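You operate a simulated robot arm through the tools that you are given. There is no shell and no other tool. Be economical: measure what you need, move in short steps, check, and stop when the job is done.

Carry out the task below with a simulated robot arm. There is one attempt and no reset: what you move stays moved.

JOB
Show that setting 2 misses the red block and setting 3 catches it.
Fine: reset at the end; run it through at 2, bring it back with the belt, run it again at 3; leave the direction dial on FWD. Leave the other controls and goods as they are.

The check looks at the end state, three seconds after you hand in, the way a careful person would. Anything else that was tipped, shoved, dropped, spilled or broken makes it a failure.

ROBOT AND FRAMES
A 7-joint arm with a three-finger gripper on a trunk, on a base that drives. Base frame: it is fixed to the floor where the robot stands at the start and does not move with it; the origin is under the middle of the robot, x ahead of it, y to its left, z up. Lengths are in m, angles in degrees, forces in N, time in s.
With the tool pointing down near the work surface it reaches from about 0.4 to 0.6 m from the robot's upright axis, wherever it stands. Its first joint turns from -166.0 to 166.0 degrees. Places, roughly: belt main switch [0.5, -0.3, 0.7]; belt speed dial [0.6, -0.1, 0.7]; black sensor [-0.1, -1.3, 0.8]; blue cushion [-1.5, -0.75, 0.25]; cream cushion [-1.75, -1, 0.25]; cushion [2, 1.25, 0.5]; direction dial [0.6, -0.2, 0.7]; end flap [-0.1, -1.9, 0.8]; green cushion [-1.5, -0.75, 0.5]; grey cushion [-1.75, -1, 0.5]; guide dial [0.2, -0.6, 1.1]; mushroom button [-0.3, -1.4, 0.8]; pillow [2.25, 1.25, 1]; sensitivity dial [0.1, -0.7, 1.1]; small pillow [2.25, 1, 0.25]; start of the detector belt [0.9, -0.5, 0.8]. Payload 2.69 kg.
The tool frame sits at the grasp point between the pads (the TCP): z along the fingers, y along the line on which they close. The tips reach 0.029 m beyond it. The gripper opens to 0.12 m. The gripper's body begins 0.078 m behind the TCP.
Orientation is that of the tool frame in the base frame, as a unit quaternion [x, y, z, w]. With the fingers straight down and closing along the base's y, the tool's x points along the base's -x, its y along +y and its z along -z.

CONTROLS
- The arm moves only by the tool arm_command. Its argument "increments" is text: rows parted by semicolons, each of 6 numbers parted by spaces: the shift along the tool's x, y, z in units of 100 mm (1.0 is 100 mm), then the turn, a rotation vector about the tool's x, y, z in units of 90 degrees (1.0 is 90 degrees). In form: tx ty tz ax ay az; .... A call has 1 to 8 rows; each row is the pose to reach, as a shift and turn from the pose commanded when the call began, along the tool's axes at that moment. "fingers" is the gripper command, from -1 (shut) to 1 (fully open), values between in proportion, set as the call begins (left out, the last holds). A call with a number of a shift or a turn outside -1 to 1 is refused whole. Rows are played at 5 a second. More than 0.05 m and 8.6 degrees between two rows, or a gripper value outside its range, and nothing of the call is played. Where a pose cannot be reached the arm comes as near as it can. A force on the tool above 40 N (or 10 N above the force at the start of the call, whichever is more), or a blocked arm, ends the call early, and 0.2 s more pass. Each finger halts on what it meets, pressing with about 44 N; the grip force reading is that of the motor and also rises with nothing between the fingers. The clock runs only during rows and for 0.2 s after the last one: add rows that repeat a pose to give the fingers time. The reply holds the time, the measured pose of the TCP, the force on the tool along the base axes, the opening and the grip force, in the units named above and with some noise, with the torque about the TCP (base axes, N m) and any sound that the robot's microphone picked up.
- Cameras (640 x 400 px; columns grow to the right, rows downward): "scene" is now at [0.1358, 0.1168, 1.5264]; the picture's right is [-0.90, -0.44, 0.00], its down [-0.30, 0.62, -0.73] and it looks along [0.32, -0.65, -0.69] (base axes); focal length 274 px, centre (320, 200). "wrist" rides on the gripper at [0.063, 0, -0.104] in the tool frame; the picture's right is [0.00, 1.00, 0.00], its down [-0.83, 0.00, -0.56] and it looks along [-0.56, 0.00, 0.83] (tool axes); focal length 275 px, centre (320, 200). There is no depth. A picture from a camera that has moved, and an enlarged one, comes with that camera's place and axes in the base frame and with its lens.
- capture(camera): a new picture of that camera. It takes no simulated time.
- lift_body(by): slides the trunk up (or, below 0, down) by that many m; the arm and the scene camera ride with it, the base frame stays. It gives what a move gives, with no picture.
- drive_base(legs): drives the robot by 1 to 6 legs, each [ahead, left, turn to the left] in m, m and degrees, along the robot's own axes; the way and the turn of a leg run together, so that a leg with both is an arc; at most 1.5 m and 180 degrees a leg. The arm and the cameras ride along, it lands a little off, and it stops where it bumps. It gives what a move gives.
- head_to(pan, tilt): turns the head with the scene camera to pan (to the left, within 143 degrees either way) and tilt (down, from -29 to 69), counted from straight ahead of the robot. It gives what a move gives.
- inspect(camera, box): a new picture of the part [left, top, right, bottom] of that camera's present view, enlarged. It takes no simulated time.
- close_job(): hands the job in; it is judged then, once.

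Go step by step. Nothing tells you exact positions but the pictures and the camera data: compare them with the known pose of the tool, close in by small moves and look again before you grip or let go. The budget is 120 turns and 90 pictures, counting those below and the enlarged ones. Unless the task says otherwise, let go and move clear before handing in, and close with one line.

The tools are called after "Emit:" as name(argument=value, ...) on one line, values as JSON. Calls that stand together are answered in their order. arm_command: Moves the arm, as the interface text tells. Its arguments: {"type":"object","properties":{"increments":{"type":"string"},"fingers":{"type":"number"}},"required":["increments"]} The other tools are called the same way: lift_body (by) slides the trunk up or down; drive_base (legs) drives the base; head_to (pan, tilt) turns the head that bears the scene camera; capture (camera) takes a picture; inspect (camera, box) takes an enlarged picture of a part of a camera's view; close_job () hands the job in.

At the start:

```text
time: 0.0
ee_pos: [0.2636, -0.4332, 1.2066]
tcp_rot: [0.0, 1.0, -0.001, 0.0]
wrist_force: [0.0, 0.3, 0.1]
torque: [0.01, -0.01, -0.02]
finger_gap: 0.1201
finger_force: 0.0
trunk travel left (down, up): [-0.525, 0.061]
robot x, y, heading: [-0.0007, 0.0008, -0.0]
head pan, tilt: [-64.1, 43.4]
```

scene: 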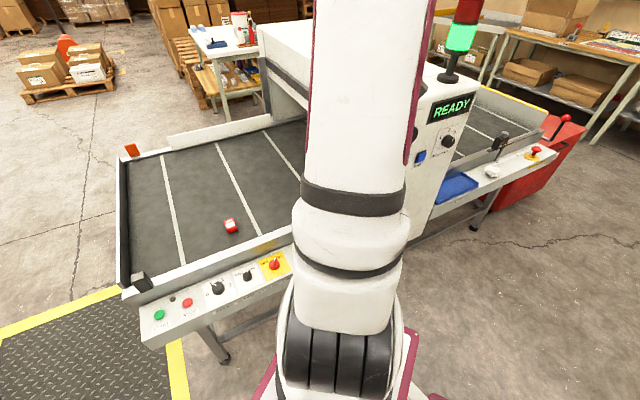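
wrist: 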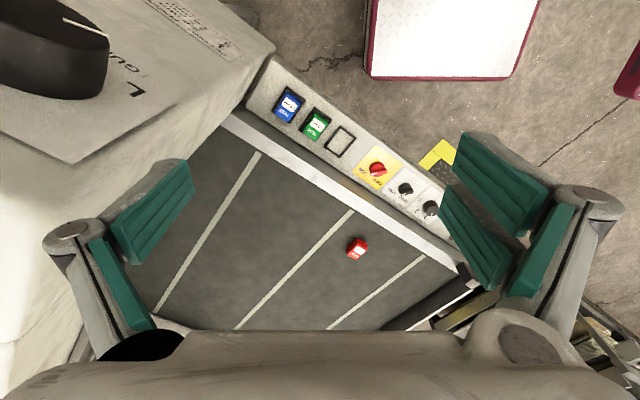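

I see a metal detector belt with a control panel along the near edge and a READY display on the housing. I'll look closer at the panels before touching anything.

Emit:
inspect(camera="scene", box=[120, 230, 300, 350])

Emit:
inspect(camera="scene", box=[400, 70, 600, 210])

Emit:
inspect(camera="wrist", box=[240, 50, 480, 270])

```text
3.33 times, centred on (210, 290) of scene
camera zoom: at [0.1358, 0.1168, 1.5264], right [-0.9, -0.44, 0.0], down [-0.3, 0.62, -0.73], along [0.32, -0.65, -0.69], focal length 914 px, centre (687, -100)
```

zoom: 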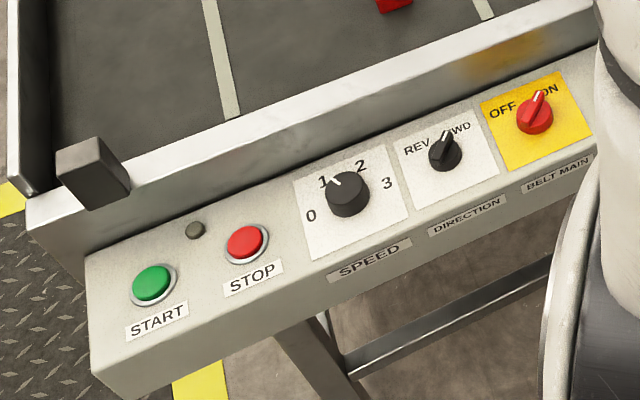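

```text
2.86 times, centred on (500, 140) of scene
camera zoom: at [0.1358, 0.1168, 1.5264], right [-0.9, -0.44, 0.0], down [-0.3, 0.62, -0.73], along [0.32, -0.65, -0.69], focal length 784 px, centre (-194, 371)
```

zoom: 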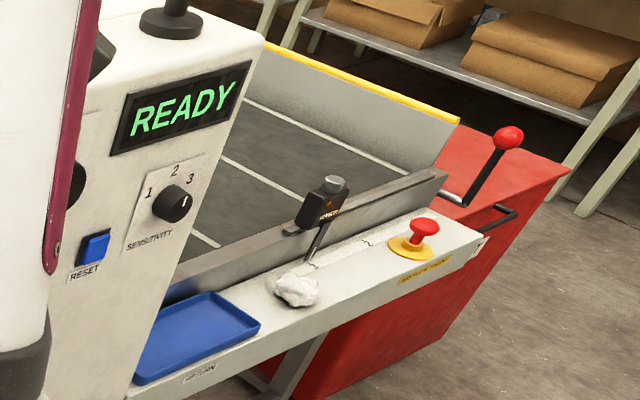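

```text
1.82 times, centred on (360, 160) of wrist
camera zoom: at [0.2007, -0.4341, 1.3092], right [0.0, 1.0, 0.0], down [0.83, 0.0, 0.56], along [0.56, 0.0, -0.83], focal length 500 px, centre (247, 273)
```

zoom: 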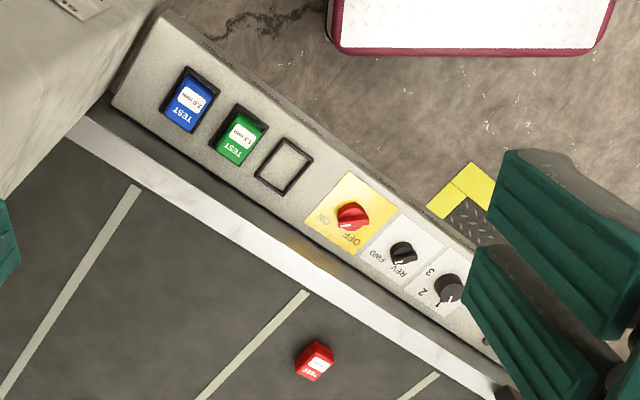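

The red block is already on the infeed, the speed dial is at 1, direction looks like FWD, and sensitivity looks to be at 3. Next I'll look at the exit end and the front of the housing.

Emit:
head_to(pan=-100, tilt=30)

Emit:
capture(camera="scene")

Emit:
inspect(camera="scene", box=[220, 80, 460, 230])

```text
time: 1.0
ee_pos: [0.2642, -0.4346, 1.2061]
tcp_rot: [0.0, 1.0, 0.0, -0.001]
wrist_force: [-0.4, -0.4, 0.1]
torque: [0.0, -0.03, -0.03]
finger_gap: 0.12
finger_force: 0.0
trunk travel left (down, up): [-0.525, 0.061]
robot x, y, heading: [-0.002, -0.0001, -0.1]
head pan, tilt: [-100.0, 30.0]
```

```text
84 pictures are left
camera scene: at [0.0841, 0.102, 1.5467], right [-0.98, 0.17, 0.0], down [0.09, 0.49, -0.87], along [-0.15, -0.85, -0.5], focal length 274 px, centre (320, 200)
```

scene: 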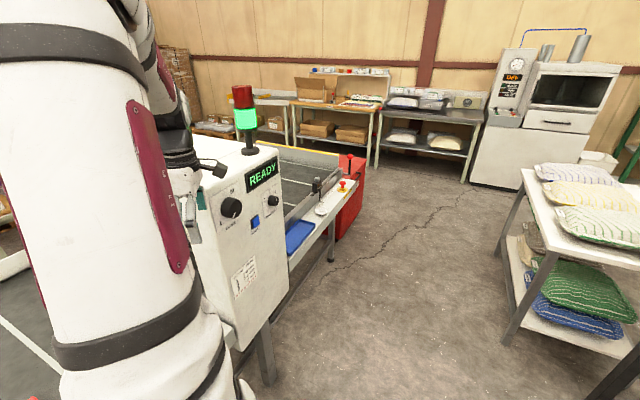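

```text
2.67 times, centred on (340, 155) of scene
camera zoom: at [0.0841, 0.102, 1.5467], right [-0.98, 0.17, 0.0], down [0.09, 0.49, -0.87], along [-0.15, -0.85, -0.5], focal length 732 px, centre (267, 320)
```

zoom: 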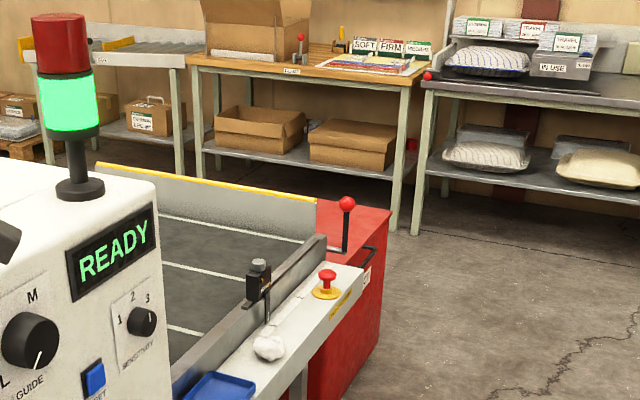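

Let me zoom into the exit sensor and the dials of the housing.

Emit:
inspect(camera="scene", box=[290, 140, 370, 220])

Emit:
inspect(camera="scene", box=[210, 150, 300, 310])

```text
5.00 times, centred on (330, 180) of scene
camera zoom: at [0.0841, 0.102, 1.5467], right [-0.98, 0.17, 0.0], down [0.09, 0.49, -0.87], along [-0.15, -0.85, -0.5], focal length 1372 px, centre (270, 300)
```

zoom: 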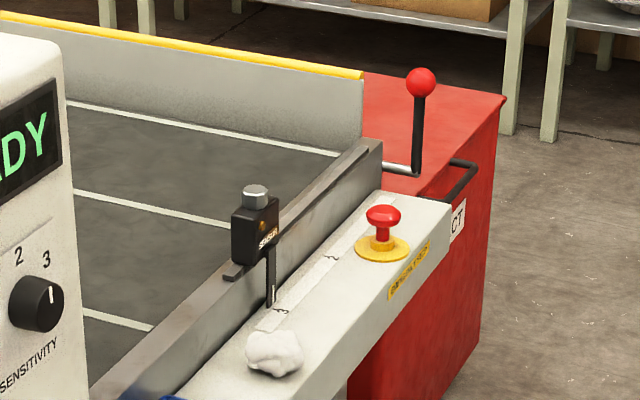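

```text
2.50 times, centred on (255, 230) of scene
camera zoom: at [0.0841, 0.102, 1.5467], right [-0.98, 0.17, 0.0], down [0.09, 0.49, -0.87], along [-0.15, -0.85, -0.5], focal length 686 px, centre (482, 125)
```

zoom: 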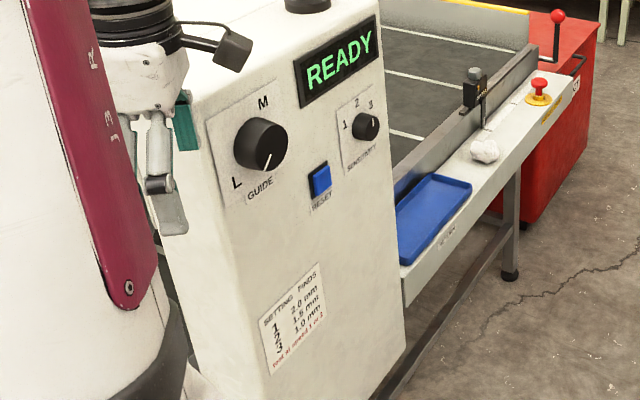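

The sheet says setting 1 finds 2.0 mm, 2 finds 1.5 mm and 3 finds 1.0 mm, tested at speed 1 or 2, so the speed dial stays at 1. The machine axis runs about 55° in the base frame, so I'll back off and square up to it by turning 35° right.

Emit:
drive_base(legs=[[-0.205, 0.143, 0], [0, 0, -35]])

Emit:
head_to(pan=-30, tilt=35)

Emit:
capture(camera="scene")

```text
time: 4.5
ee_pos: [-0.24, -0.365, 1.206]
tcp_rot: [0.302, 0.953, 0.0, 0.0]
wrist_force: [0.7, -0.4, -0.5]
torque: [-0.03, 0.03, 0.0]
finger_gap: 0.1201
finger_force: 0.0
trunk travel left (down, up): [-0.525, 0.061]
robot x, y, heading: [-0.2039, 0.1408, -35.1]
head pan, tilt: [-100.0, 30.0]
```

```text
time: 5.9
ee_pos: [-0.2406, -0.3651, 1.2058]
tcp_rot: [0.303, 0.953, 0.0, 0.001]
wrist_force: [0.4, -0.4, -0.2]
torque: [-0.02, 0.0, 0.04]
finger_gap: 0.12
finger_force: 0.0
trunk travel left (down, up): [-0.525, 0.061]
robot x, y, heading: [-0.2075, 0.1444, -35.3]
head pan, tilt: [-30.0, 35.0]
```

```text
80 pictures are left
camera scene: at [0.0213, 0.1611, 1.539], right [-0.91, -0.42, 0.0], down [-0.24, 0.52, -0.82], along [0.34, -0.74, -0.57], focal length 274 px, centre (320, 200)
```

scene: 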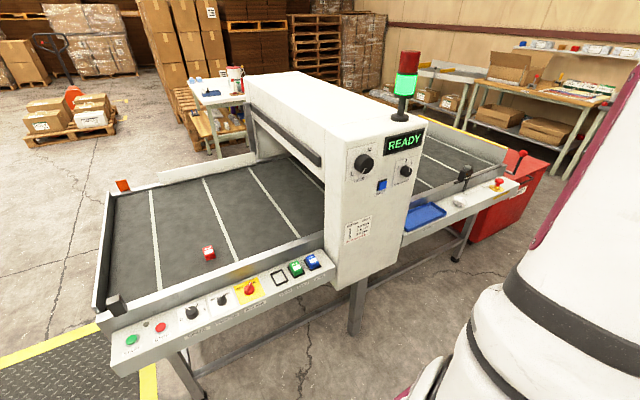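

The whole machine is visible now; the sensitivity knob triangulates to about (0.10, -0.76, 1.06), with RESET upstream of it. I'll bring the tool horizontal, pointing at the housing, in free space.

Emit:
arm_command(increments="0 0 0 0 -0.094 0; 0 0 0 0 -0.188 0; 0 0 0 0 -0.282 0; 0 0 0 0 -0.376 0; 0 0 0 0 -0.47 0; 0 0 0 0 -0.564 0; 0 0 0 0 -0.658 0; 0 0 0 0 -0.752 0", fingers=0)

Emit:
arm_command(increments="0 0 0 0 -0.083 0; 0 0 0 0 -0.166 0; 0 0 0 0 -0.248 0; 0 0 0 0 -0.248 0")

Emit:
capture(camera="wrist")

```text
time: 7.7
ee_pos: [-0.2381, -0.3652, 1.2059]
tcp_rot: [0.249, 0.791, -0.168, 0.533]
wrist_force: [-0.1, 0.1, -0.6]
torque: [-0.04, 0.05, -0.03]
finger_gap: 0.06
finger_force: 0.1
trunk travel left (down, up): [-0.525, 0.061]
robot x, y, heading: [-0.2048, 0.1454, -35.3]
head pan, tilt: [-30.0, 35.0]
```

```text
time: 8.7
ee_pos: [-0.2406, -0.3637, 1.2049]
tcp_rot: [0.214, 0.674, -0.214, 0.674]
wrist_force: [0.2, 0.8, 0.2]
torque: [-0.01, 0.01, 0.03]
finger_gap: 0.06
finger_force: 0.1
trunk travel left (down, up): [-0.525, 0.061]
robot x, y, heading: [-0.206, 0.1425, -35.5]
head pan, tilt: [-30.0, 35.0]
```

```text
79 pictures are left
camera wrist: at [-0.3264, -0.305, 1.142], right [0.58, 0.82, 0.0], down [-0.45, 0.32, 0.83], along [0.68, -0.48, 0.56], focal length 275 px, centre (320, 200)
```

wrist: 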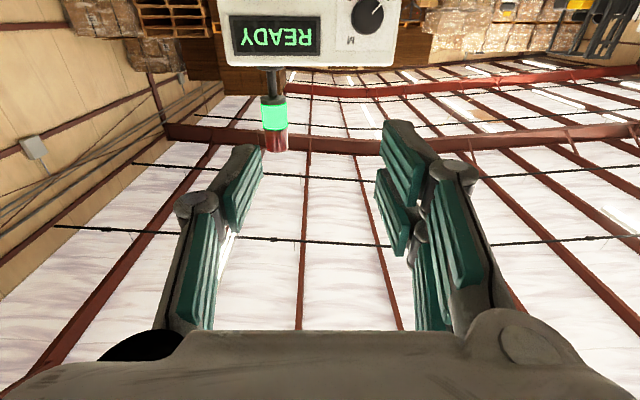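

The tool is level and its y points upstream. I'll lower the trunk to knob height and drive forward and downstream a bit.

Emit:
lift_body(by=-0.149)

Emit:
drive_base(legs=[[0.25, -0.126, 0]])

Emit:
capture(camera="wrist")

Emit:
capture(camera="scene")

```text
time: 10.5
ee_pos: [-0.2403, -0.3652, 1.0568]
tcp_rot: [0.214, 0.674, -0.214, 0.674]
wrist_force: [-0.4, -1.2, 0.6]
torque: [-0.04, -0.01, 0.0]
finger_gap: 0.0599
finger_force: 0.0
trunk travel left (down, up): [-0.376, 0.21]
robot x, y, heading: [-0.2083, 0.1427, -35.1]
head pan, tilt: [-30.0, 35.0]
```

```text
time: 12.4
ee_pos: [-0.1071, -0.6131, 1.0566]
tcp_rot: [0.212, 0.674, -0.213, 0.675]
wrist_force: [0.6, 0.3, 0.1]
torque: [0.02, -0.03, 0.0]
finger_gap: 0.0598
finger_force: 0.0
trunk travel left (down, up): [-0.376, 0.21]
robot x, y, heading: [-0.0756, -0.1062, -35.1]
head pan, tilt: [-30.0, 35.0]
```

```text
78 pictures are left
camera wrist: at [-0.1929, -0.5537, 0.9929], right [0.57, 0.82, 0.0], down [-0.45, 0.32, 0.83], along [0.68, -0.47, 0.56], focal length 275 px, centre (320, 200)
```

wrist: 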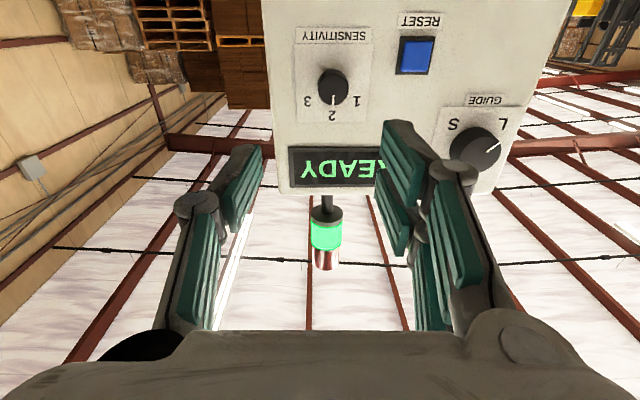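

```text
77 pictures are left
camera scene: at [0.2509, -0.1548, 1.3892], right [-0.91, -0.42, 0.0], down [-0.24, 0.52, -0.82], along [0.35, -0.74, -0.57], focal length 274 px, centre (320, 200)
```

scene: 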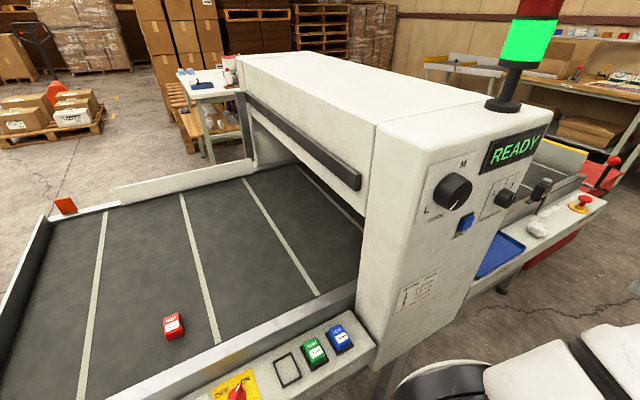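

Emit:
inspect(camera="wrist", box=[260, 0, 540, 200])

```text
2.00 times, centred on (400, 100) of wrist
camera zoom: at [-0.1929, -0.5537, 0.9929], right [0.57, 0.82, 0.0], down [-0.45, 0.32, 0.83], along [0.68, -0.47, 0.56], focal length 551 px, centre (160, 400)
```

zoom: 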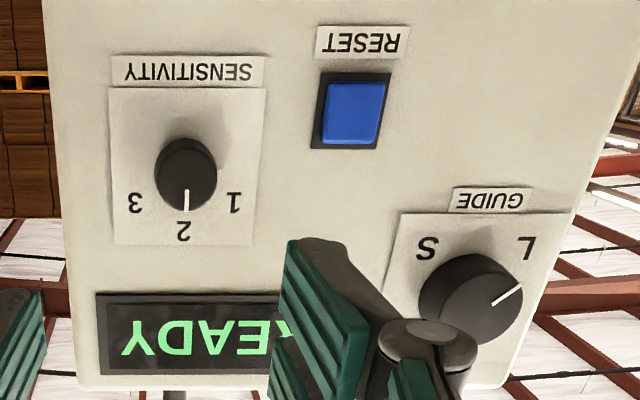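

Sensitivity is in fact already at 2, so the first run can start at the belt panel. I'll back out, move upstream to the panel, and turn the tool down again.

Emit:
drive_base(legs=[[-0.22, 0, 0], [0, 0.42, 0]])

Emit:
arm_command(increments="0 0 0 0 0.094 0; 0 0 0 0 0.188 0; 0 0 0 0 0.282 0; 0 0 0 0 0.376 0; 0 0 0 0 0.47 0; 0 0 0 0 0.564 0; 0 0 0 0 0.658 0; 0 0 0 0 0.752 0")

Emit:
arm_command(increments="0 0 0 0 0.083 0; 0 0 0 0 0.166 0; 0 0 0 0 0.248 0; 0 0 0 0 0.248 0")

Emit:
arm_command(increments="-0.2 0.4 0 0 0 0; -0.4 0.8 0 0 0 0; -0.6 1 0 0 0 0; -0.8 1 0 0 0 0")

Emit:
arm_command(increments="-0.2 0.4 0 0 0 0; -0.4 0.8 0 0 0 0; -0.6 1 0 0 0 0; -0.8 1 0 0 0 0")

Emit:
arm_command(increments="-0.2 0.4 0 0 0 0; -0.4 0.8 0 0 0 0; -0.4 1 0 0 0 0; -0.4 1 0 0 0 0")

Emit:
capture(camera="wrist")

Emit:
capture(camera="scene")

```text
time: 16.3
ee_pos: [-0.0432, -0.1375, 1.0566]
tcp_rot: [0.212, 0.675, -0.212, 0.674]
wrist_force: [0.4, -0.4, -0.8]
torque: [0.02, -0.02, 0.02]
finger_gap: 0.0601
finger_force: 0.0
trunk travel left (down, up): [-0.376, 0.21]
robot x, y, heading: [-0.0083, 0.3693, -35.2]
head pan, tilt: [-30.0, 35.0]
```

```text
time: 18.1
ee_pos: [-0.0443, -0.1373, 1.0563]
tcp_rot: [0.295, 0.936, -0.058, 0.184]
wrist_force: [-0.5, -0.7, -0.2]
torque: [-0.03, -0.02, 0.02]
finger_gap: 0.0598
finger_force: 0.1
trunk travel left (down, up): [-0.376, 0.21]
robot x, y, heading: [-0.0071, 0.368, -34.9]
head pan, tilt: [-30.0, 35.0]
```

```text
time: 19.1
ee_pos: [-0.0433, -0.1377, 1.057]
tcp_rot: [0.301, 0.954, 0.0, -0.001]
wrist_force: [0.1, 0.0, -0.2]
torque: [0.04, -0.01, 0.03]
finger_gap: 0.0602
finger_force: 0.1
trunk travel left (down, up): [-0.376, 0.21]
robot x, y, heading: [-0.011, 0.3677, -35.0]
head pan, tilt: [-30.0, 35.0]
```

```text
time: 20.1
ee_pos: [0.0803, -0.1028, 1.0555]
tcp_rot: [0.301, 0.953, 0.0, 0.001]
wrist_force: [0.4, 0.4, -0.5]
torque: [-0.02, 0.02, -0.01]
finger_gap: 0.0601
finger_force: 0.0
trunk travel left (down, up): [-0.376, 0.21]
robot x, y, heading: [-0.0093, 0.3696, -35.1]
head pan, tilt: [-30.0, 35.0]
```

```text
time: 21.1
ee_pos: [0.2036, -0.065, 1.0575]
tcp_rot: [0.301, 0.954, 0.0, 0.0]
wrist_force: [-0.7, 0.3, -0.5]
torque: [0.03, -0.03, 0.01]
finger_gap: 0.0601
finger_force: 0.1
trunk travel left (down, up): [-0.376, 0.21]
robot x, y, heading: [-0.0098, 0.3681, -35.2]
head pan, tilt: [-30.0, 35.0]
```

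```text
time: 22.1
ee_pos: [0.2935, -0.0075, 1.057]
tcp_rot: [0.301, 0.954, -0.001, 0.0]
wrist_force: [0.6, 0.4, -0.1]
torque: [-0.02, 0.02, 0.01]
finger_gap: 0.0601
finger_force: 0.0
trunk travel left (down, up): [-0.376, 0.21]
robot x, y, heading: [-0.0112, 0.3668, -35.0]
head pan, tilt: [-30.0, 35.0]
```

```text
75 pictures are left
camera wrist: at [0.2411, 0.0285, 1.1609], right [0.57, 0.82, 0.0], down [0.68, -0.47, 0.56], along [0.46, -0.32, -0.83], focal length 275 px, centre (320, 200)
```

wrist: 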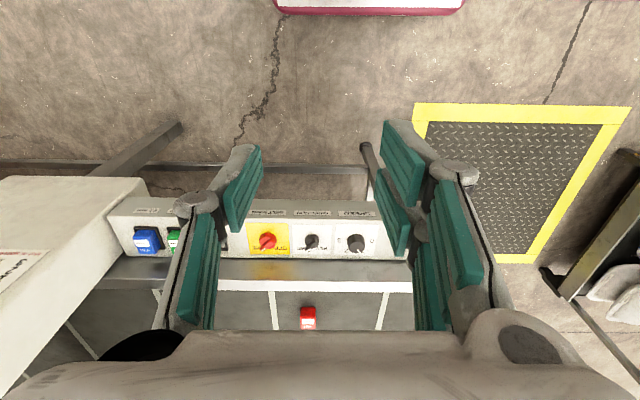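

```text
74 pictures are left
camera scene: at [0.3154, 0.3197, 1.3891], right [-0.91, -0.42, 0.0], down [-0.24, 0.52, -0.82], along [0.35, -0.74, -0.57], focal length 274 px, centre (320, 200)
```

scene: 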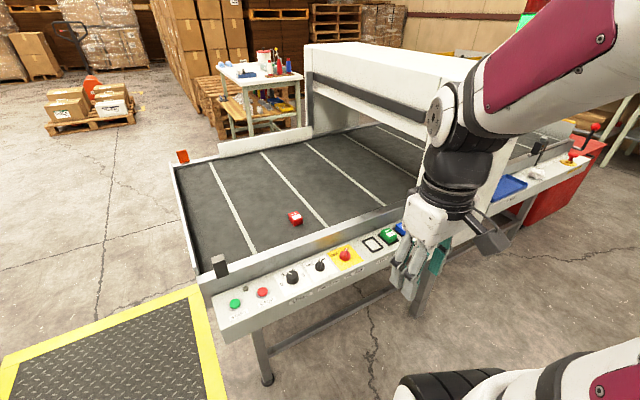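

The tool points down and is near the panel. I'll zoom in on the dials to check their settings.

Emit:
inspect(camera="wrist", box=[240, 190, 420, 270])

Emit:
inspect(camera="scene", box=[205, 220, 425, 340])

```text
3.56 times, centred on (330, 230) of wrist
camera zoom: at [0.2411, 0.0285, 1.1609], right [0.57, 0.82, 0.0], down [0.68, -0.47, 0.56], along [0.46, -0.32, -0.83], focal length 979 px, centre (284, 93)
```

zoom: 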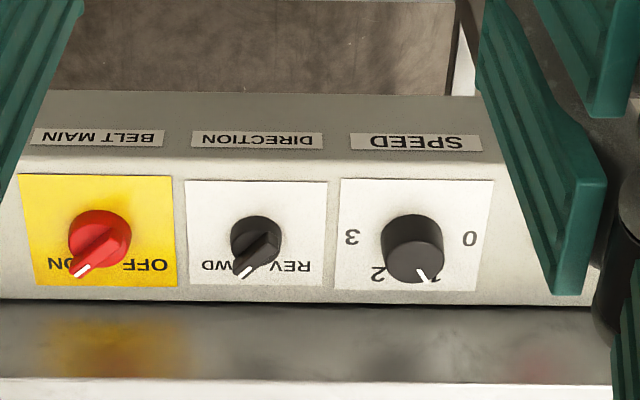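

```text
2.91 times, centred on (315, 280) of scene
camera zoom: at [0.3154, 0.3197, 1.3891], right [-0.91, -0.42, 0.0], down [-0.24, 0.52, -0.82], along [0.35, -0.74, -0.57], focal length 798 px, centre (334, -33)
```

zoom: 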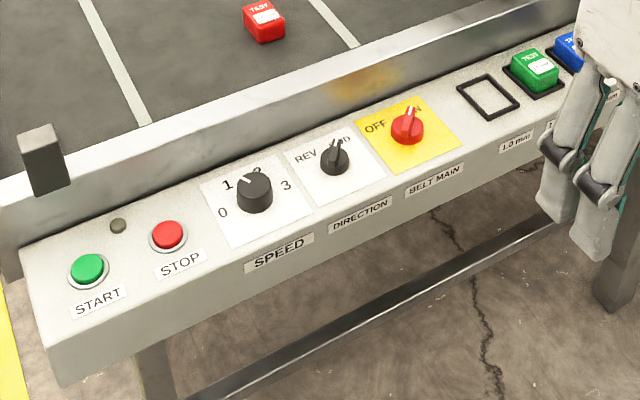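

Main is ON, direction FWD, speed 1 and sensitivity 2. START is at about (0.718, 0.009, 0.727). I'll drive forward 0.27 m and lower the trunk, with the fingers shut.

Emit:
drive_base(legs=[[0.27, 0, 0]])

Emit:
lift_body(by=-0.22)

Emit:
arm_command(increments="0 0 0 0 0 0; 0 0 0 0 0 0", fingers=-1)

Emit:
head_to(pan=-25, tilt=30)

Emit:
capture(camera="wrist")

Emit:
capture(camera="scene")

```text
time: 24.0
ee_pos: [0.513, -0.161, 1.0575]
tcp_rot: [0.301, 0.954, 0.0, 0.0]
wrist_force: [0.3, -0.9, -0.8]
torque: [-0.01, 0.03, 0.0]
finger_gap: 0.0597
finger_force: 0.0
trunk travel left (down, up): [-0.376, 0.21]
robot x, y, heading: [0.2103, 0.2147, -34.9]
head pan, tilt: [-30.0, 35.0]
```

```text
time: 26.4
ee_pos: [0.546, -0.1848, 0.8377]
tcp_rot: [0.301, 0.954, 0.002, 0.0]
wrist_force: [0.6, 0.4, -0.5]
torque: [0.03, 0.03, 0.02]
finger_gap: 0.0597
finger_force: 0.0
trunk travel left (down, up): [-0.156, 0.43]
robot x, y, heading: [0.2111, 0.2135, -34.9]
head pan, tilt: [-30.0, 35.0]
```

```text
time: 26.9
ee_pos: [0.5449, -0.1844, 0.8376]
tcp_rot: [0.3, 0.954, 0.001, -0.001]
wrist_force: [0.7, 0.3, -0.3]
torque: [-0.03, 0.01, 0.03]
finger_gap: 0.0002
finger_force: 28.7
trunk travel left (down, up): [-0.156, 0.43]
robot x, y, heading: [0.2092, 0.2142, -35.0]
head pan, tilt: [-30.0, 35.0]
```

```text
time: 27.6
ee_pos: [0.5458, -0.1858, 0.8384]
tcp_rot: [0.301, 0.954, 0.001, 0.0]
wrist_force: [0.2, -0.3, 1.1]
torque: [0.0, -0.02, 0.02]
finger_gap: 0.0
finger_force: 28.9
trunk travel left (down, up): [-0.156, 0.43]
robot x, y, heading: [0.2084, 0.2131, -35.0]
head pan, tilt: [-25.0, 30.0]
```

```text
71 pictures are left
camera wrist: at [0.493, -0.1493, 0.9418], right [0.57, 0.82, 0.0], down [0.68, -0.48, 0.55], along [0.46, -0.32, -0.83], focal length 275 px, centre (320, 200)
```

wrist: 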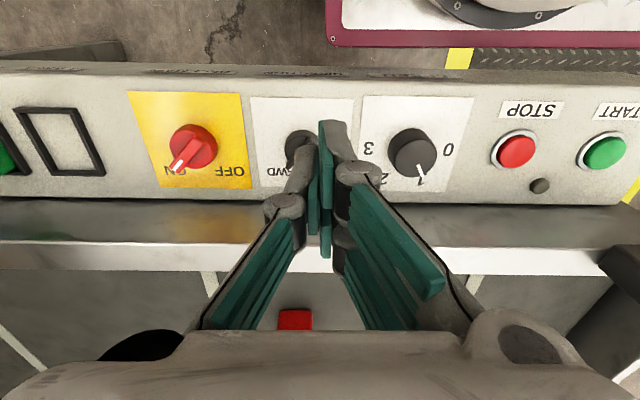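

```text
70 pictures are left
camera scene: at [0.605, 0.1237, 1.1774], right [-0.87, -0.5, 0.0], down [-0.25, 0.43, -0.87], along [0.43, -0.75, -0.5], focal length 274 px, centre (320, 200)
```

scene: 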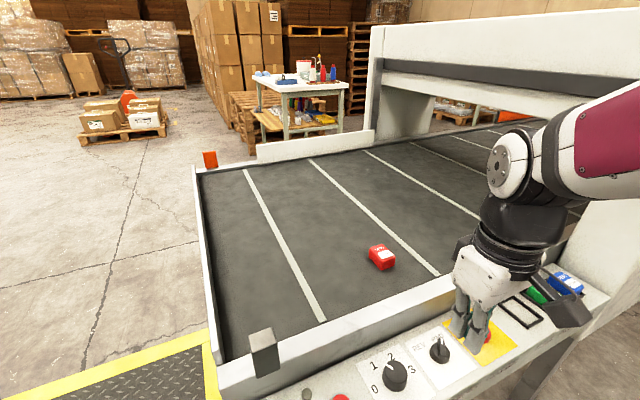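

The wrist view shows START at far right. I'll move toward STOP/START in the tool's y direction and check again.

Emit:
arm_command(increments="-0.1 0.4 0 0 0 0; -0.2 0.8 0 0 0 0; -0.3 1 0 0 0 0; -0.3 1 0 0 0 0")

Emit:
arm_command(increments="0 0.4 0 0 0 0; 0 0.8 0 0 0 0; 0 1 0 0 0 0; 0 1 0 0 0 0")

Emit:
capture(camera="wrist")

Emit:
head_to(pan=-15, tilt=50)

Emit:
capture(camera="scene")

```text
time: 28.6
ee_pos: [0.6326, -0.1257, 0.8505]
tcp_rot: [0.302, 0.953, 0.001, -0.001]
wrist_force: [-0.1, 0.2, 0.3]
torque: [0.0, -0.03, -0.01]
finger_gap: 0.0
finger_force: 28.1
out of reach, approached as far as the arm can: row 1, 2, 3, 4
trunk travel left (down, up): [-0.156, 0.43]
robot x, y, heading: [0.2115, 0.2155, -35.1]
head pan, tilt: [-25.0, 30.0]
```

```text
time: 29.6
ee_pos: [0.6902, -0.0441, 0.849]
tcp_rot: [0.302, 0.953, 0.001, 0.0]
wrist_force: [-0.1, 1.0, -0.3]
torque: [0.01, 0.02, 0.02]
finger_gap: 0.0
finger_force: 28.3
trunk travel left (down, up): [-0.156, 0.43]
robot x, y, heading: [0.2115, 0.2151, -34.9]
head pan, tilt: [-25.0, 30.0]
```

```text
69 pictures are left
camera wrist: at [0.6384, -0.0073, 0.9519], right [0.57, 0.82, 0.0], down [0.68, -0.48, 0.55], along [0.46, -0.32, -0.83], focal length 275 px, centre (320, 200)
```

wrist: 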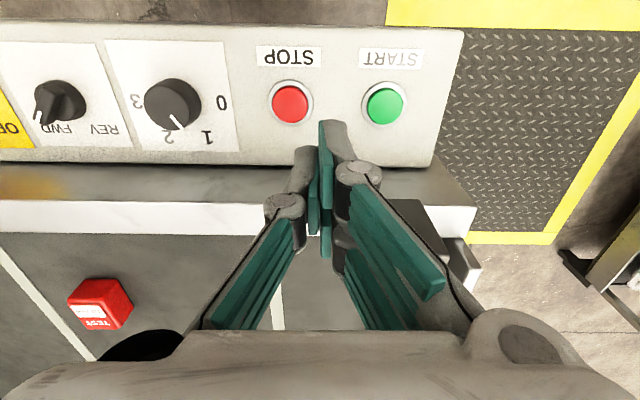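

```text
time: 30.4
ee_pos: [0.6894, -0.0429, 0.8479]
tcp_rot: [0.301, 0.954, 0.001, -0.001]
wrist_force: [-0.6, 0.4, 0.7]
torque: [-0.03, -0.03, 0.02]
finger_gap: 0.0
finger_force: 28.9
trunk travel left (down, up): [-0.156, 0.43]
robot x, y, heading: [0.2082, 0.2155, -34.8]
head pan, tilt: [-15.0, 50.0]
```

```text
68 pictures are left
camera scene: at [0.6093, 0.143, 1.1479], right [-0.77, -0.64, 0.0], down [-0.49, 0.59, -0.64], along [0.41, -0.49, -0.77], focal length 274 px, centre (320, 200)
```

scene: 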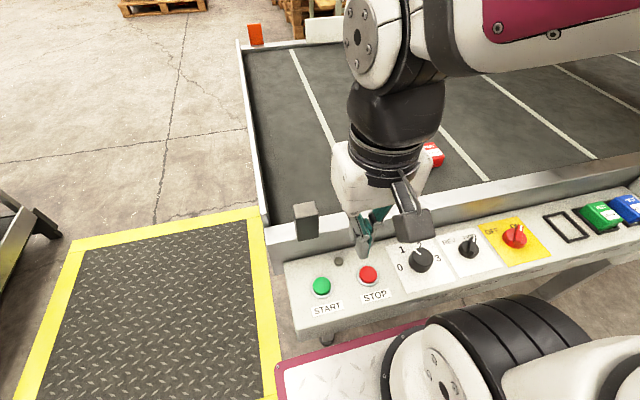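

START is about 5 cm further along tool y. I'll hover directly over it and come down to just above.

Emit:
arm_command(increments="0.04 0.3 0 0 0 0; 0.04 0.53 0 0 0 0; 0.04 0.53 0.4 0 0 0; 0.04 0.53 0.75 0 0 0; 0.04 0.53 0.75 0 0 0")

Emit:
capture(camera="wrist")

Emit:
inspect(camera="scene", box=[270, 200, 430, 330])

```text
time: 31.6
ee_pos: [0.7436, 0.0006, 0.7923]
tcp_rot: [0.302, 0.953, 0.001, 0.0]
wrist_force: [0.0, 0.3, 0.6]
torque: [0.01, 0.01, -0.01]
finger_gap: 0.0
finger_force: 28.7
out of reach, approached as far as the arm can: row 3, 4, 5
trunk travel left (down, up): [-0.156, 0.43]
robot x, y, heading: [0.2079, 0.2123, -35.1]
head pan, tilt: [-15.0, 50.0]
```

```text
67 pictures are left
camera wrist: at [0.6912, 0.0359, 0.8951], right [0.57, 0.82, 0.0], down [0.68, -0.48, 0.55], along [0.46, -0.32, -0.83], focal length 275 px, centre (320, 200)
```

wrist: 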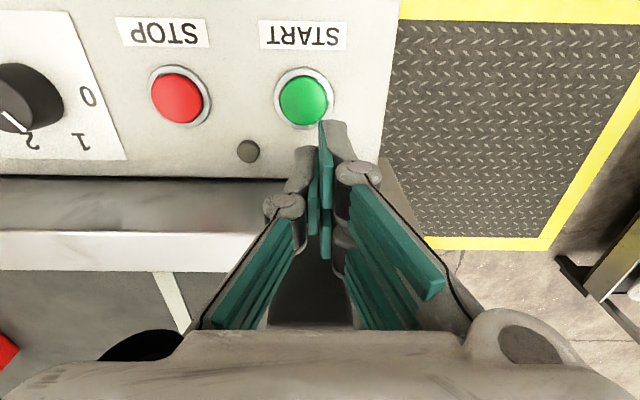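

```text
3.08 times, centred on (350, 265) of scene
camera zoom: at [0.6093, 0.1431, 1.1479], right [-0.77, -0.64, 0.0], down [-0.49, 0.59, -0.64], along [0.41, -0.49, -0.77], focal length 844 px, centre (228, 0)
```

zoom: 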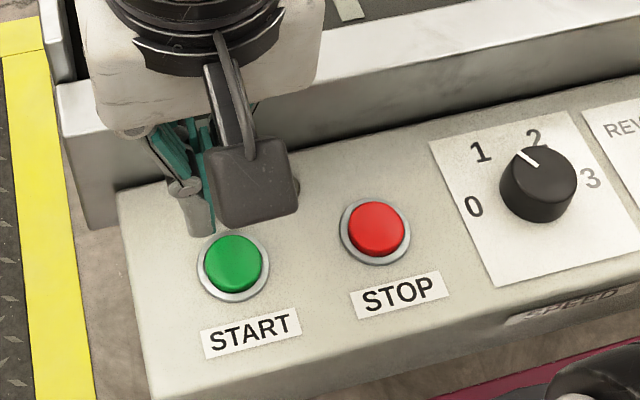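

The arm can't reach lower in this low-trunk posture. I'll raise the trunk and reach down with the arm instead.

Emit:
lift_body(by=0.25)

Emit:
arm_command(increments="0 0 0.4 0 0 0; 0 0 0.8 0 0 0; 0 0 1 0 0 0; 0 0 1 0 0 0")

```text
time: 34.2
ee_pos: [0.7425, -0.0005, 1.0412]
tcp_rot: [0.301, 0.954, 0.001, 0.0]
wrist_force: [0.1, 0.7, 0.2]
torque: [0.0, -0.01, 0.02]
finger_gap: 0.0
finger_force: 28.4
trunk travel left (down, up): [-0.406, 0.18]
robot x, y, heading: [0.2076, 0.2147, -34.9]
head pan, tilt: [-15.0, 50.0]
```

```text
time: 35.2
ee_pos: [0.7436, 0.0004, 0.9402]
tcp_rot: [0.302, 0.953, 0.001, -0.001]
wrist_force: [0.0, 0.2, 0.4]
torque: [-0.01, -0.01, 0.02]
finger_gap: 0.0
finger_force: 29.0
trunk travel left (down, up): [-0.406, 0.18]
robot x, y, heading: [0.2121, 0.2147, -35.1]
head pan, tilt: [-15.0, 50.0]
```

That works. Now I'll line up over START and go down further.

Emit:
arm_command(increments="0.24 -0.13 0.4 0 0 0; 0.24 -0.13 0.8 0 0 0; 0.24 -0.13 1 0 0 0; 0.24 -0.13 1 0 0 0")

Emit:
arm_command(increments="0 0 0.4 0 0 0; 0 0 0.5 0 0 0; 0 0 0.5 0 0 0")

Emit:
capture(camera="wrist")

Emit:
capture(camera="scene")

```text
time: 36.2
ee_pos: [0.7155, 0.0039, 0.84]
tcp_rot: [0.301, 0.953, 0.001, 0.0]
wrist_force: [-0.5, 0.2, 0.1]
torque: [0.0, -0.03, 0.01]
finger_gap: 0.0
finger_force: 28.6
trunk travel left (down, up): [-0.406, 0.18]
robot x, y, heading: [0.2092, 0.2124, -34.9]
head pan, tilt: [-15.0, 50.0]
```

```text
time: 37.0
ee_pos: [0.7157, 0.0043, 0.7921]
tcp_rot: [0.301, 0.954, 0.002, -0.001]
wrist_force: [0.3, 0.4, -0.1]
torque: [0.0, 0.01, -0.04]
finger_gap: 0.0002
finger_force: 28.8
trunk travel left (down, up): [-0.406, 0.18]
robot x, y, heading: [0.209, 0.2135, -34.8]
head pan, tilt: [-15.0, 50.0]
```

```text
65 pictures are left
camera wrist: at [0.6635, 0.0403, 0.8953], right [0.57, 0.82, 0.0], down [0.68, -0.48, 0.55], along [0.46, -0.32, -0.83], focal length 275 px, centre (320, 200)
```

wrist: 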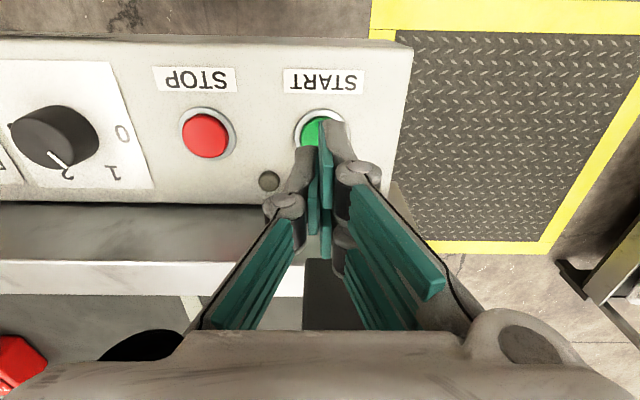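

```text
64 pictures are left
camera scene: at [0.5331, 0.1965, 1.3974], right [-0.77, -0.64, 0.0], down [-0.49, 0.59, -0.64], along [0.41, -0.49, -0.77], focal length 274 px, centre (320, 200)
```

scene: 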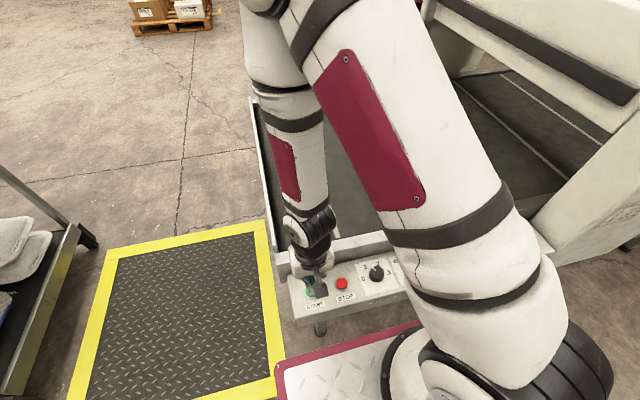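

START is squarely under the fingertips. Before pressing I'll point the head so I can follow the block through to the exit.

Emit:
head_to(pan=-55, tilt=30)

Emit:
capture(camera="scene")

```text
time: 38.1
ee_pos: [0.7174, 0.0053, 0.7916]
tcp_rot: [0.302, 0.953, 0.001, -0.001]
wrist_force: [-0.8, -0.4, -0.3]
torque: [0.01, 0.0, 0.05]
finger_gap: 0.0002
finger_force: 29.1
trunk travel left (down, up): [-0.406, 0.18]
robot x, y, heading: [0.2114, 0.2182, -35.1]
head pan, tilt: [-55.0, 30.0]
```

```text
63 pictures are left
camera scene: at [0.4837, 0.1651, 1.4268], right [-1.0, 0.0, 0.0], down [0.0, 0.5, -0.87], along [0.0, -0.87, -0.5], focal length 274 px, centre (320, 200)
```

scene: 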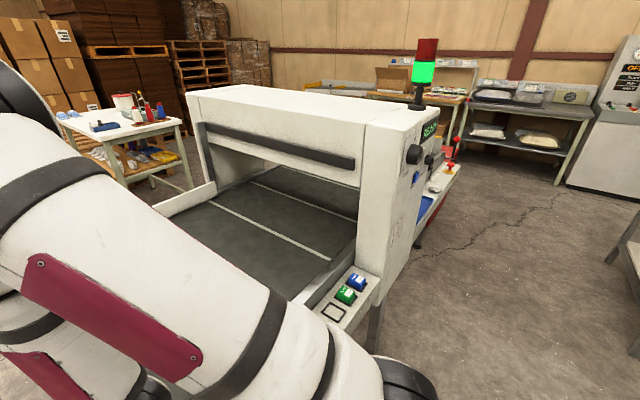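

The outfeed is hidden, but I can see inside the tunnel, so I can time the block. Pressing START now, gently.

Emit:
arm_command(increments="0 0 0.25 0 0 0; 0 0 0.35 0 0 0; 0 0 0.4 0 0 0; 0 0 0.4 0 0 0; 0 0 0.2 0 0 0")

Emit:
capture(camera="wrist")

```text
time: 39.3
ee_pos: [0.7136, 0.0029, 0.77]
tcp_rot: [0.3, 0.954, 0.001, -0.001]
wrist_force: [0.3, 0.1, 0.4]
torque: [-0.03, 0.04, 0.03]
finger_gap: 0.0001
finger_force: 28.8
trunk travel left (down, up): [-0.406, 0.18]
robot x, y, heading: [0.2104, 0.2128, -35.0]
head pan, tilt: [-55.0, 30.0]
```

```text
62 pictures are left
camera wrist: at [0.6622, 0.0389, 0.8743], right [0.57, 0.82, 0.0], down [0.68, -0.48, 0.55], along [0.46, -0.32, -0.83], focal length 275 px, centre (320, 200)
```

wrist: 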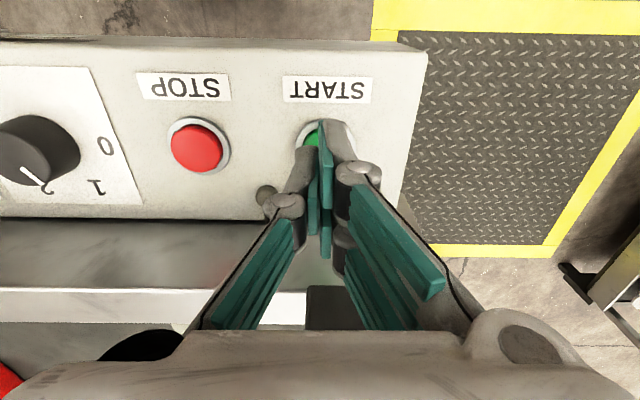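

No sign of the belt running, so the press was too shallow. Going a bit deeper.

Emit:
arm_command(increments="0 0 0.2 0 0 0; 0 0 0.26 0 0 0; 0 0 0.3 0 0 0; 0 0 0.3 0 0 0; 0 0 0 0 0 0")

Emit:
capture(camera="wrist")

```text
time: 40.5
ee_pos: [0.7157, 0.0043, 0.7716]
tcp_rot: [0.301, 0.954, 0.001, 0.0]
wrist_force: [0.2, -0.2, -0.7]
torque: [0.01, 0.02, 0.0]
finger_gap: 0.0
finger_force: 28.4
trunk travel left (down, up): [-0.406, 0.18]
robot x, y, heading: [0.2113, 0.2157, -34.9]
head pan, tilt: [-55.0, 30.0]
heard: click
```

```text
61 pictures are left
camera wrist: at [0.6629, 0.0393, 0.8749], right [0.57, 0.82, 0.0], down [0.68, -0.48, 0.55], along [0.46, -0.32, -0.83], focal length 275 px, centre (320, 200)
```

wrist: 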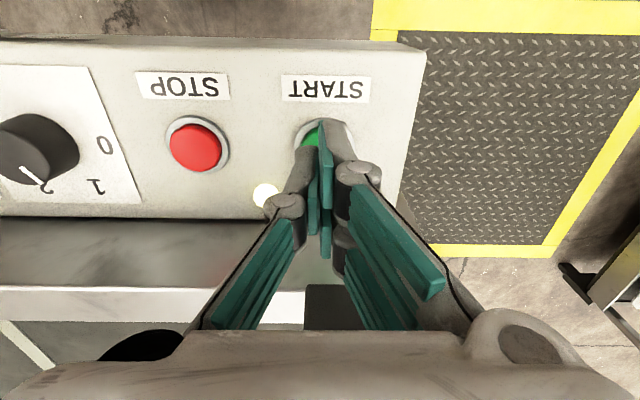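

The run lamp is lit and the belt is moving. I'll hover over STOP and watch the tunnel.

Emit:
arm_command(increments="0 -0.4 0 0 0 0; 0 -0.76 0 0 0 0")

Emit:
capture(camera="scene")

```text
time: 41.1
ee_pos: [0.6746, -0.0595, 0.7687]
tcp_rot: [0.3, 0.954, 0.001, -0.001]
wrist_force: [0.4, 0.4, 0.2]
torque: [-0.05, 0.03, -0.02]
finger_gap: 0.0
finger_force: 28.3
trunk travel left (down, up): [-0.406, 0.18]
robot x, y, heading: [0.2112, 0.2134, -34.9]
head pan, tilt: [-55.0, 30.0]
```

```text
60 pictures are left
camera scene: at [0.4839, 0.1657, 1.4269], right [-1.0, 0.0, 0.0], down [0.0, 0.5, -0.87], along [0.0, -0.87, -0.5], focal length 274 px, centre (320, 200)
```

scene: 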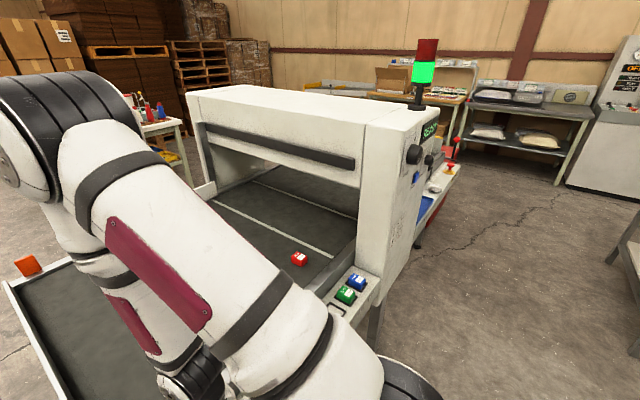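

The block moves at about 0.25 m/s and is about to enter the tunnel. I'll hold briefly and look again to pin down the speed.

Emit:
arm_command(increments="0 0 0 0 0 0; 0 0 0 0 0 0")

Emit:
capture(camera="scene")

Emit:
capture(camera="wrist")

```text
time: 41.7
ee_pos: [0.673, -0.0598, 0.7698]
tcp_rot: [0.301, 0.953, 0.002, -0.003]
wrist_force: [1.2, 0.5, 0.0]
torque: [0.0, -0.01, -0.01]
finger_gap: 0.0
finger_force: 28.7
trunk travel left (down, up): [-0.406, 0.18]
robot x, y, heading: [0.2154, 0.2114, -35.1]
head pan, tilt: [-55.0, 30.0]
```

```text
59 pictures are left
camera scene: at [0.4836, 0.165, 1.4269], right [-1.0, 0.0, 0.0], down [0.0, 0.5, -0.87], along [0.0, -0.87, -0.5], focal length 274 px, centre (320, 200)
```

scene: 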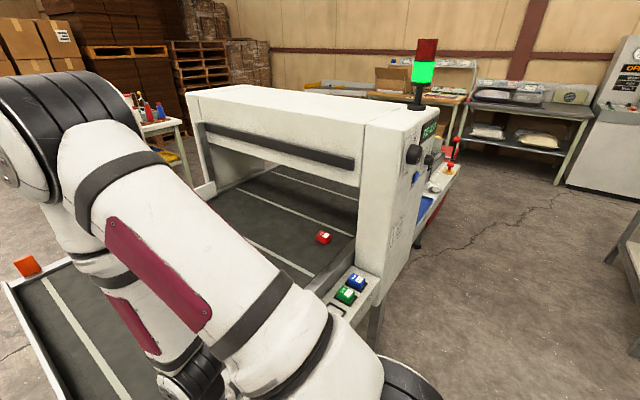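

```text
58 pictures are left
camera wrist: at [0.6211, -0.0245, 0.8733], right [0.57, 0.82, 0.0], down [0.68, -0.48, 0.55], along [0.46, -0.31, -0.83], focal length 275 px, centre (320, 200)
```

wrist: 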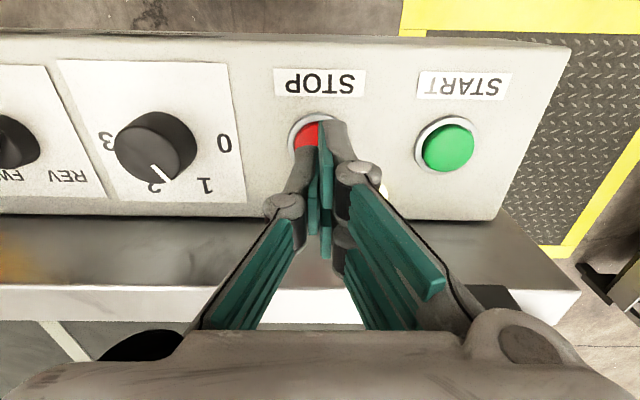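

Speed is about 0.24 m/s and the block is at s≈-0.26, just at the tunnel; the belt ends at s≈-1.40. I'll let it pass the detector while hovering over STOP, then check.

Emit:
arm_command(increments="0 0 0 0 0 0; 0 0 0 0 0 0; 0 0 0 0 0 0; 0 0 0 0 0 0; 0 0 0 0 0 0; 0 0 0 0 0 0; 0 0 0 0 0 0; 0 0 0 0 0 0")

Emit:
capture(camera="scene")

```text
time: 43.5
ee_pos: [0.6731, -0.0596, 0.7708]
tcp_rot: [0.3, 0.954, 0.001, -0.001]
wrist_force: [-0.1, -0.2, 0.3]
torque: [-0.02, -0.01, -0.02]
finger_gap: 0.0
finger_force: 28.5
trunk travel left (down, up): [-0.406, 0.18]
robot x, y, heading: [0.2114, 0.2119, -35.1]
head pan, tilt: [-55.0, 30.0]
```

```text
57 pictures are left
camera scene: at [0.4836, 0.1651, 1.4269], right [-1.0, 0.0, 0.0], down [0.0, 0.5, -0.87], along [0.0, -0.87, -0.5], focal length 274 px, centre (320, 200)
```

scene: 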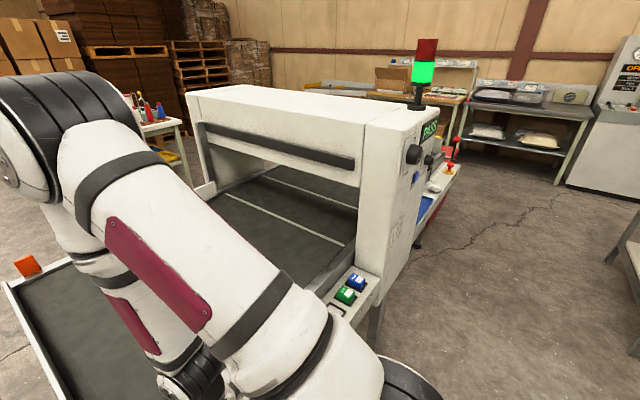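

The display reads PASS with a green lamp, so setting 2 has missed it. Now I'll press STOP while the block is on the outfeed.

Emit:
arm_command(increments="0 0 0 0 0 0; 0 0 0 0 0 0; 0 0 0.2 0 0 0; 0 0 0.26 0 0 0; 0 0 0.31 0 0 0; 0 0 0.31 0 0 0; 0 0 0 0 0 0")

Emit:
inspect(camera="scene", box=[380, 30, 480, 240])

Emit:
capture(camera="wrist")

```text
time: 45.1
ee_pos: [0.6733, -0.0583, 0.7708]
tcp_rot: [0.301, 0.954, 0.001, -0.001]
wrist_force: [0.4, 0.3, -0.7]
torque: [0.01, 0.03, 0.02]
finger_gap: 0.0002
finger_force: 29.0
trunk travel left (down, up): [-0.406, 0.18]
robot x, y, heading: [0.2084, 0.211, -35.0]
head pan, tilt: [-55.0, 30.0]
heard: click
```

```text
1.90 times, centred on (430, 135) of scene
camera zoom: at [0.4839, 0.165, 1.4268], right [-1.0, 0.0, 0.0], down [0.0, 0.5, -0.87], along [0.0, -0.87, -0.5], focal length 523 px, centre (110, 324)
```

zoom: 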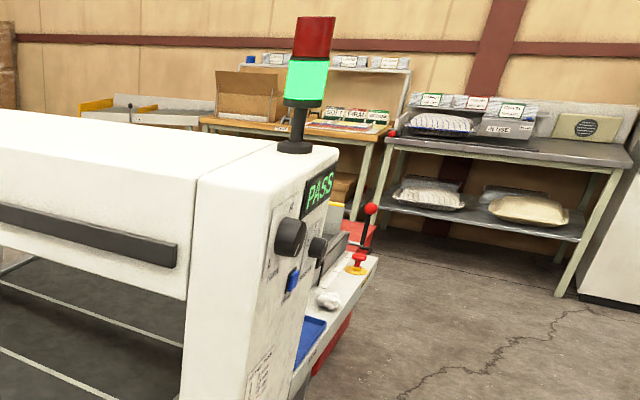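

```text
55 pictures are left
camera wrist: at [0.6221, -0.0235, 0.8743], right [0.57, 0.82, 0.0], down [0.68, -0.48, 0.55], along [0.45, -0.31, -0.83], focal length 275 px, centre (320, 200)
```

wrist: 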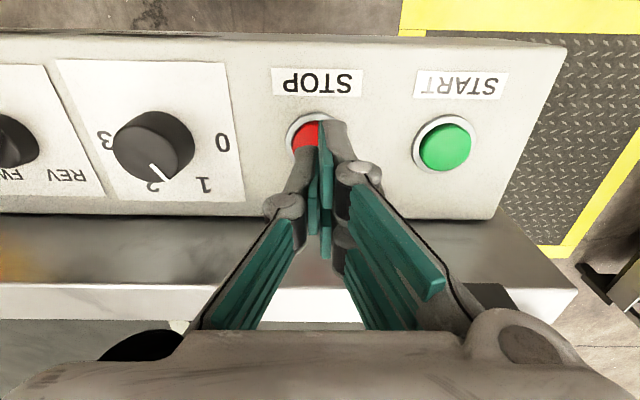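

The belt has stopped and the display holds PASS. Next, the direction dial: raise, move along the panel and open the fingers to grip the knob.

Emit:
arm_command(increments="0 0 -0.4 0 0 0; 0 -0.3 -0.7 0 0 0; 0 -0.7 -0.7 0 0 0; 0 -1 -0.7 0 0 0; 0 -1 -0.7 0 0 0")

Emit:
arm_command(increments="0 -0.4 0 0 0 0; 0 -0.83 0 0 0 0; 0 -0.83 0 0 0 0; 0 -0.83 0 0 0 0", fingers=0)

Emit:
capture(camera="wrist")

```text
time: 46.3
ee_pos: [0.6244, -0.1528, 0.84]
tcp_rot: [0.301, 0.954, 0.001, -0.001]
wrist_force: [0.2, -0.1, 0.4]
torque: [-0.01, -0.01, -0.01]
finger_gap: 0.0
finger_force: 28.1
out of reach, approached as far as the arm can: row 1, 2, 3, 4, 5
trunk travel left (down, up): [-0.406, 0.18]
robot x, y, heading: [0.2087, 0.2177, -35.3]
head pan, tilt: [-55.0, 30.0]
```

```text
time: 47.3
ee_pos: [0.5772, -0.2199, 0.8395]
tcp_rot: [0.3, 0.954, 0.001, 0.0]
wrist_force: [0.0, 1.2, -0.4]
torque: [-0.01, 0.0, -0.01]
finger_gap: 0.0602
finger_force: 0.0
trunk travel left (down, up): [-0.406, 0.18]
robot x, y, heading: [0.207, 0.2164, -35.1]
head pan, tilt: [-55.0, 30.0]
```

```text
54 pictures are left
camera wrist: at [0.5249, -0.1841, 0.9438], right [0.57, 0.82, 0.0], down [0.68, -0.48, 0.55], along [0.46, -0.32, -0.83], focal length 275 px, centre (320, 200)
```

wrist: 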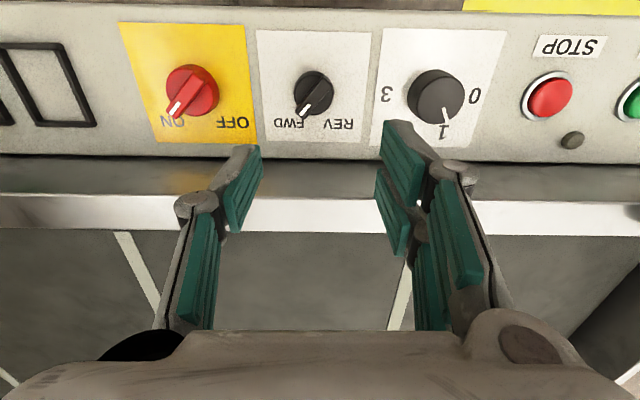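

Speed reads 1 and the lamp is off. The direction knob's ridge points to FWD, about 35° off square. I'll turn the tool +35° to straddle the ridge, centre over it and lower partway.

Emit:
arm_command(increments="0.05 0 0 0 0 0.09; 0.1 0 0 0 0 0.18; 0.15 0 0 0 0 0.27; 0.18 -0.02 0 0 0 0.36; 0.18 -0.02 0.2 0 0 0.39; 0.18 -0.02 0.35 0 0 0.39; 0.18 -0.02 0.35 0 0 0.39")

Emit:
capture(camera="wrist")

```text
time: 48.9
ee_pos: [0.5606, -0.2102, 0.8055]
tcp_rot: [0.574, 0.819, 0.001, 0.0]
wrist_force: [0.2, -0.1, 0.2]
torque: [-0.03, -0.02, 0.04]
finger_gap: 0.06
finger_force: 0.0
trunk travel left (down, up): [-0.406, 0.18]
robot x, y, heading: [0.2115, 0.2121, -34.9]
head pan, tilt: [-55.0, 30.0]
```

```text
53 pictures are left
camera wrist: at [0.5387, -0.1521, 0.9094], right [0.94, 0.34, 0.0], down [0.29, -0.78, 0.55], along [0.19, -0.52, -0.83], focal length 275 px, centre (320, 200)
```

wrist: 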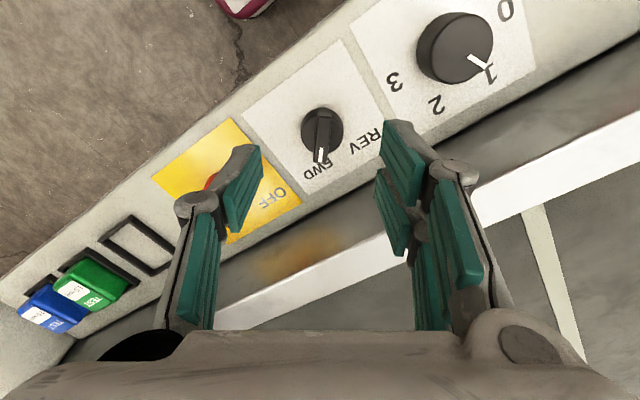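

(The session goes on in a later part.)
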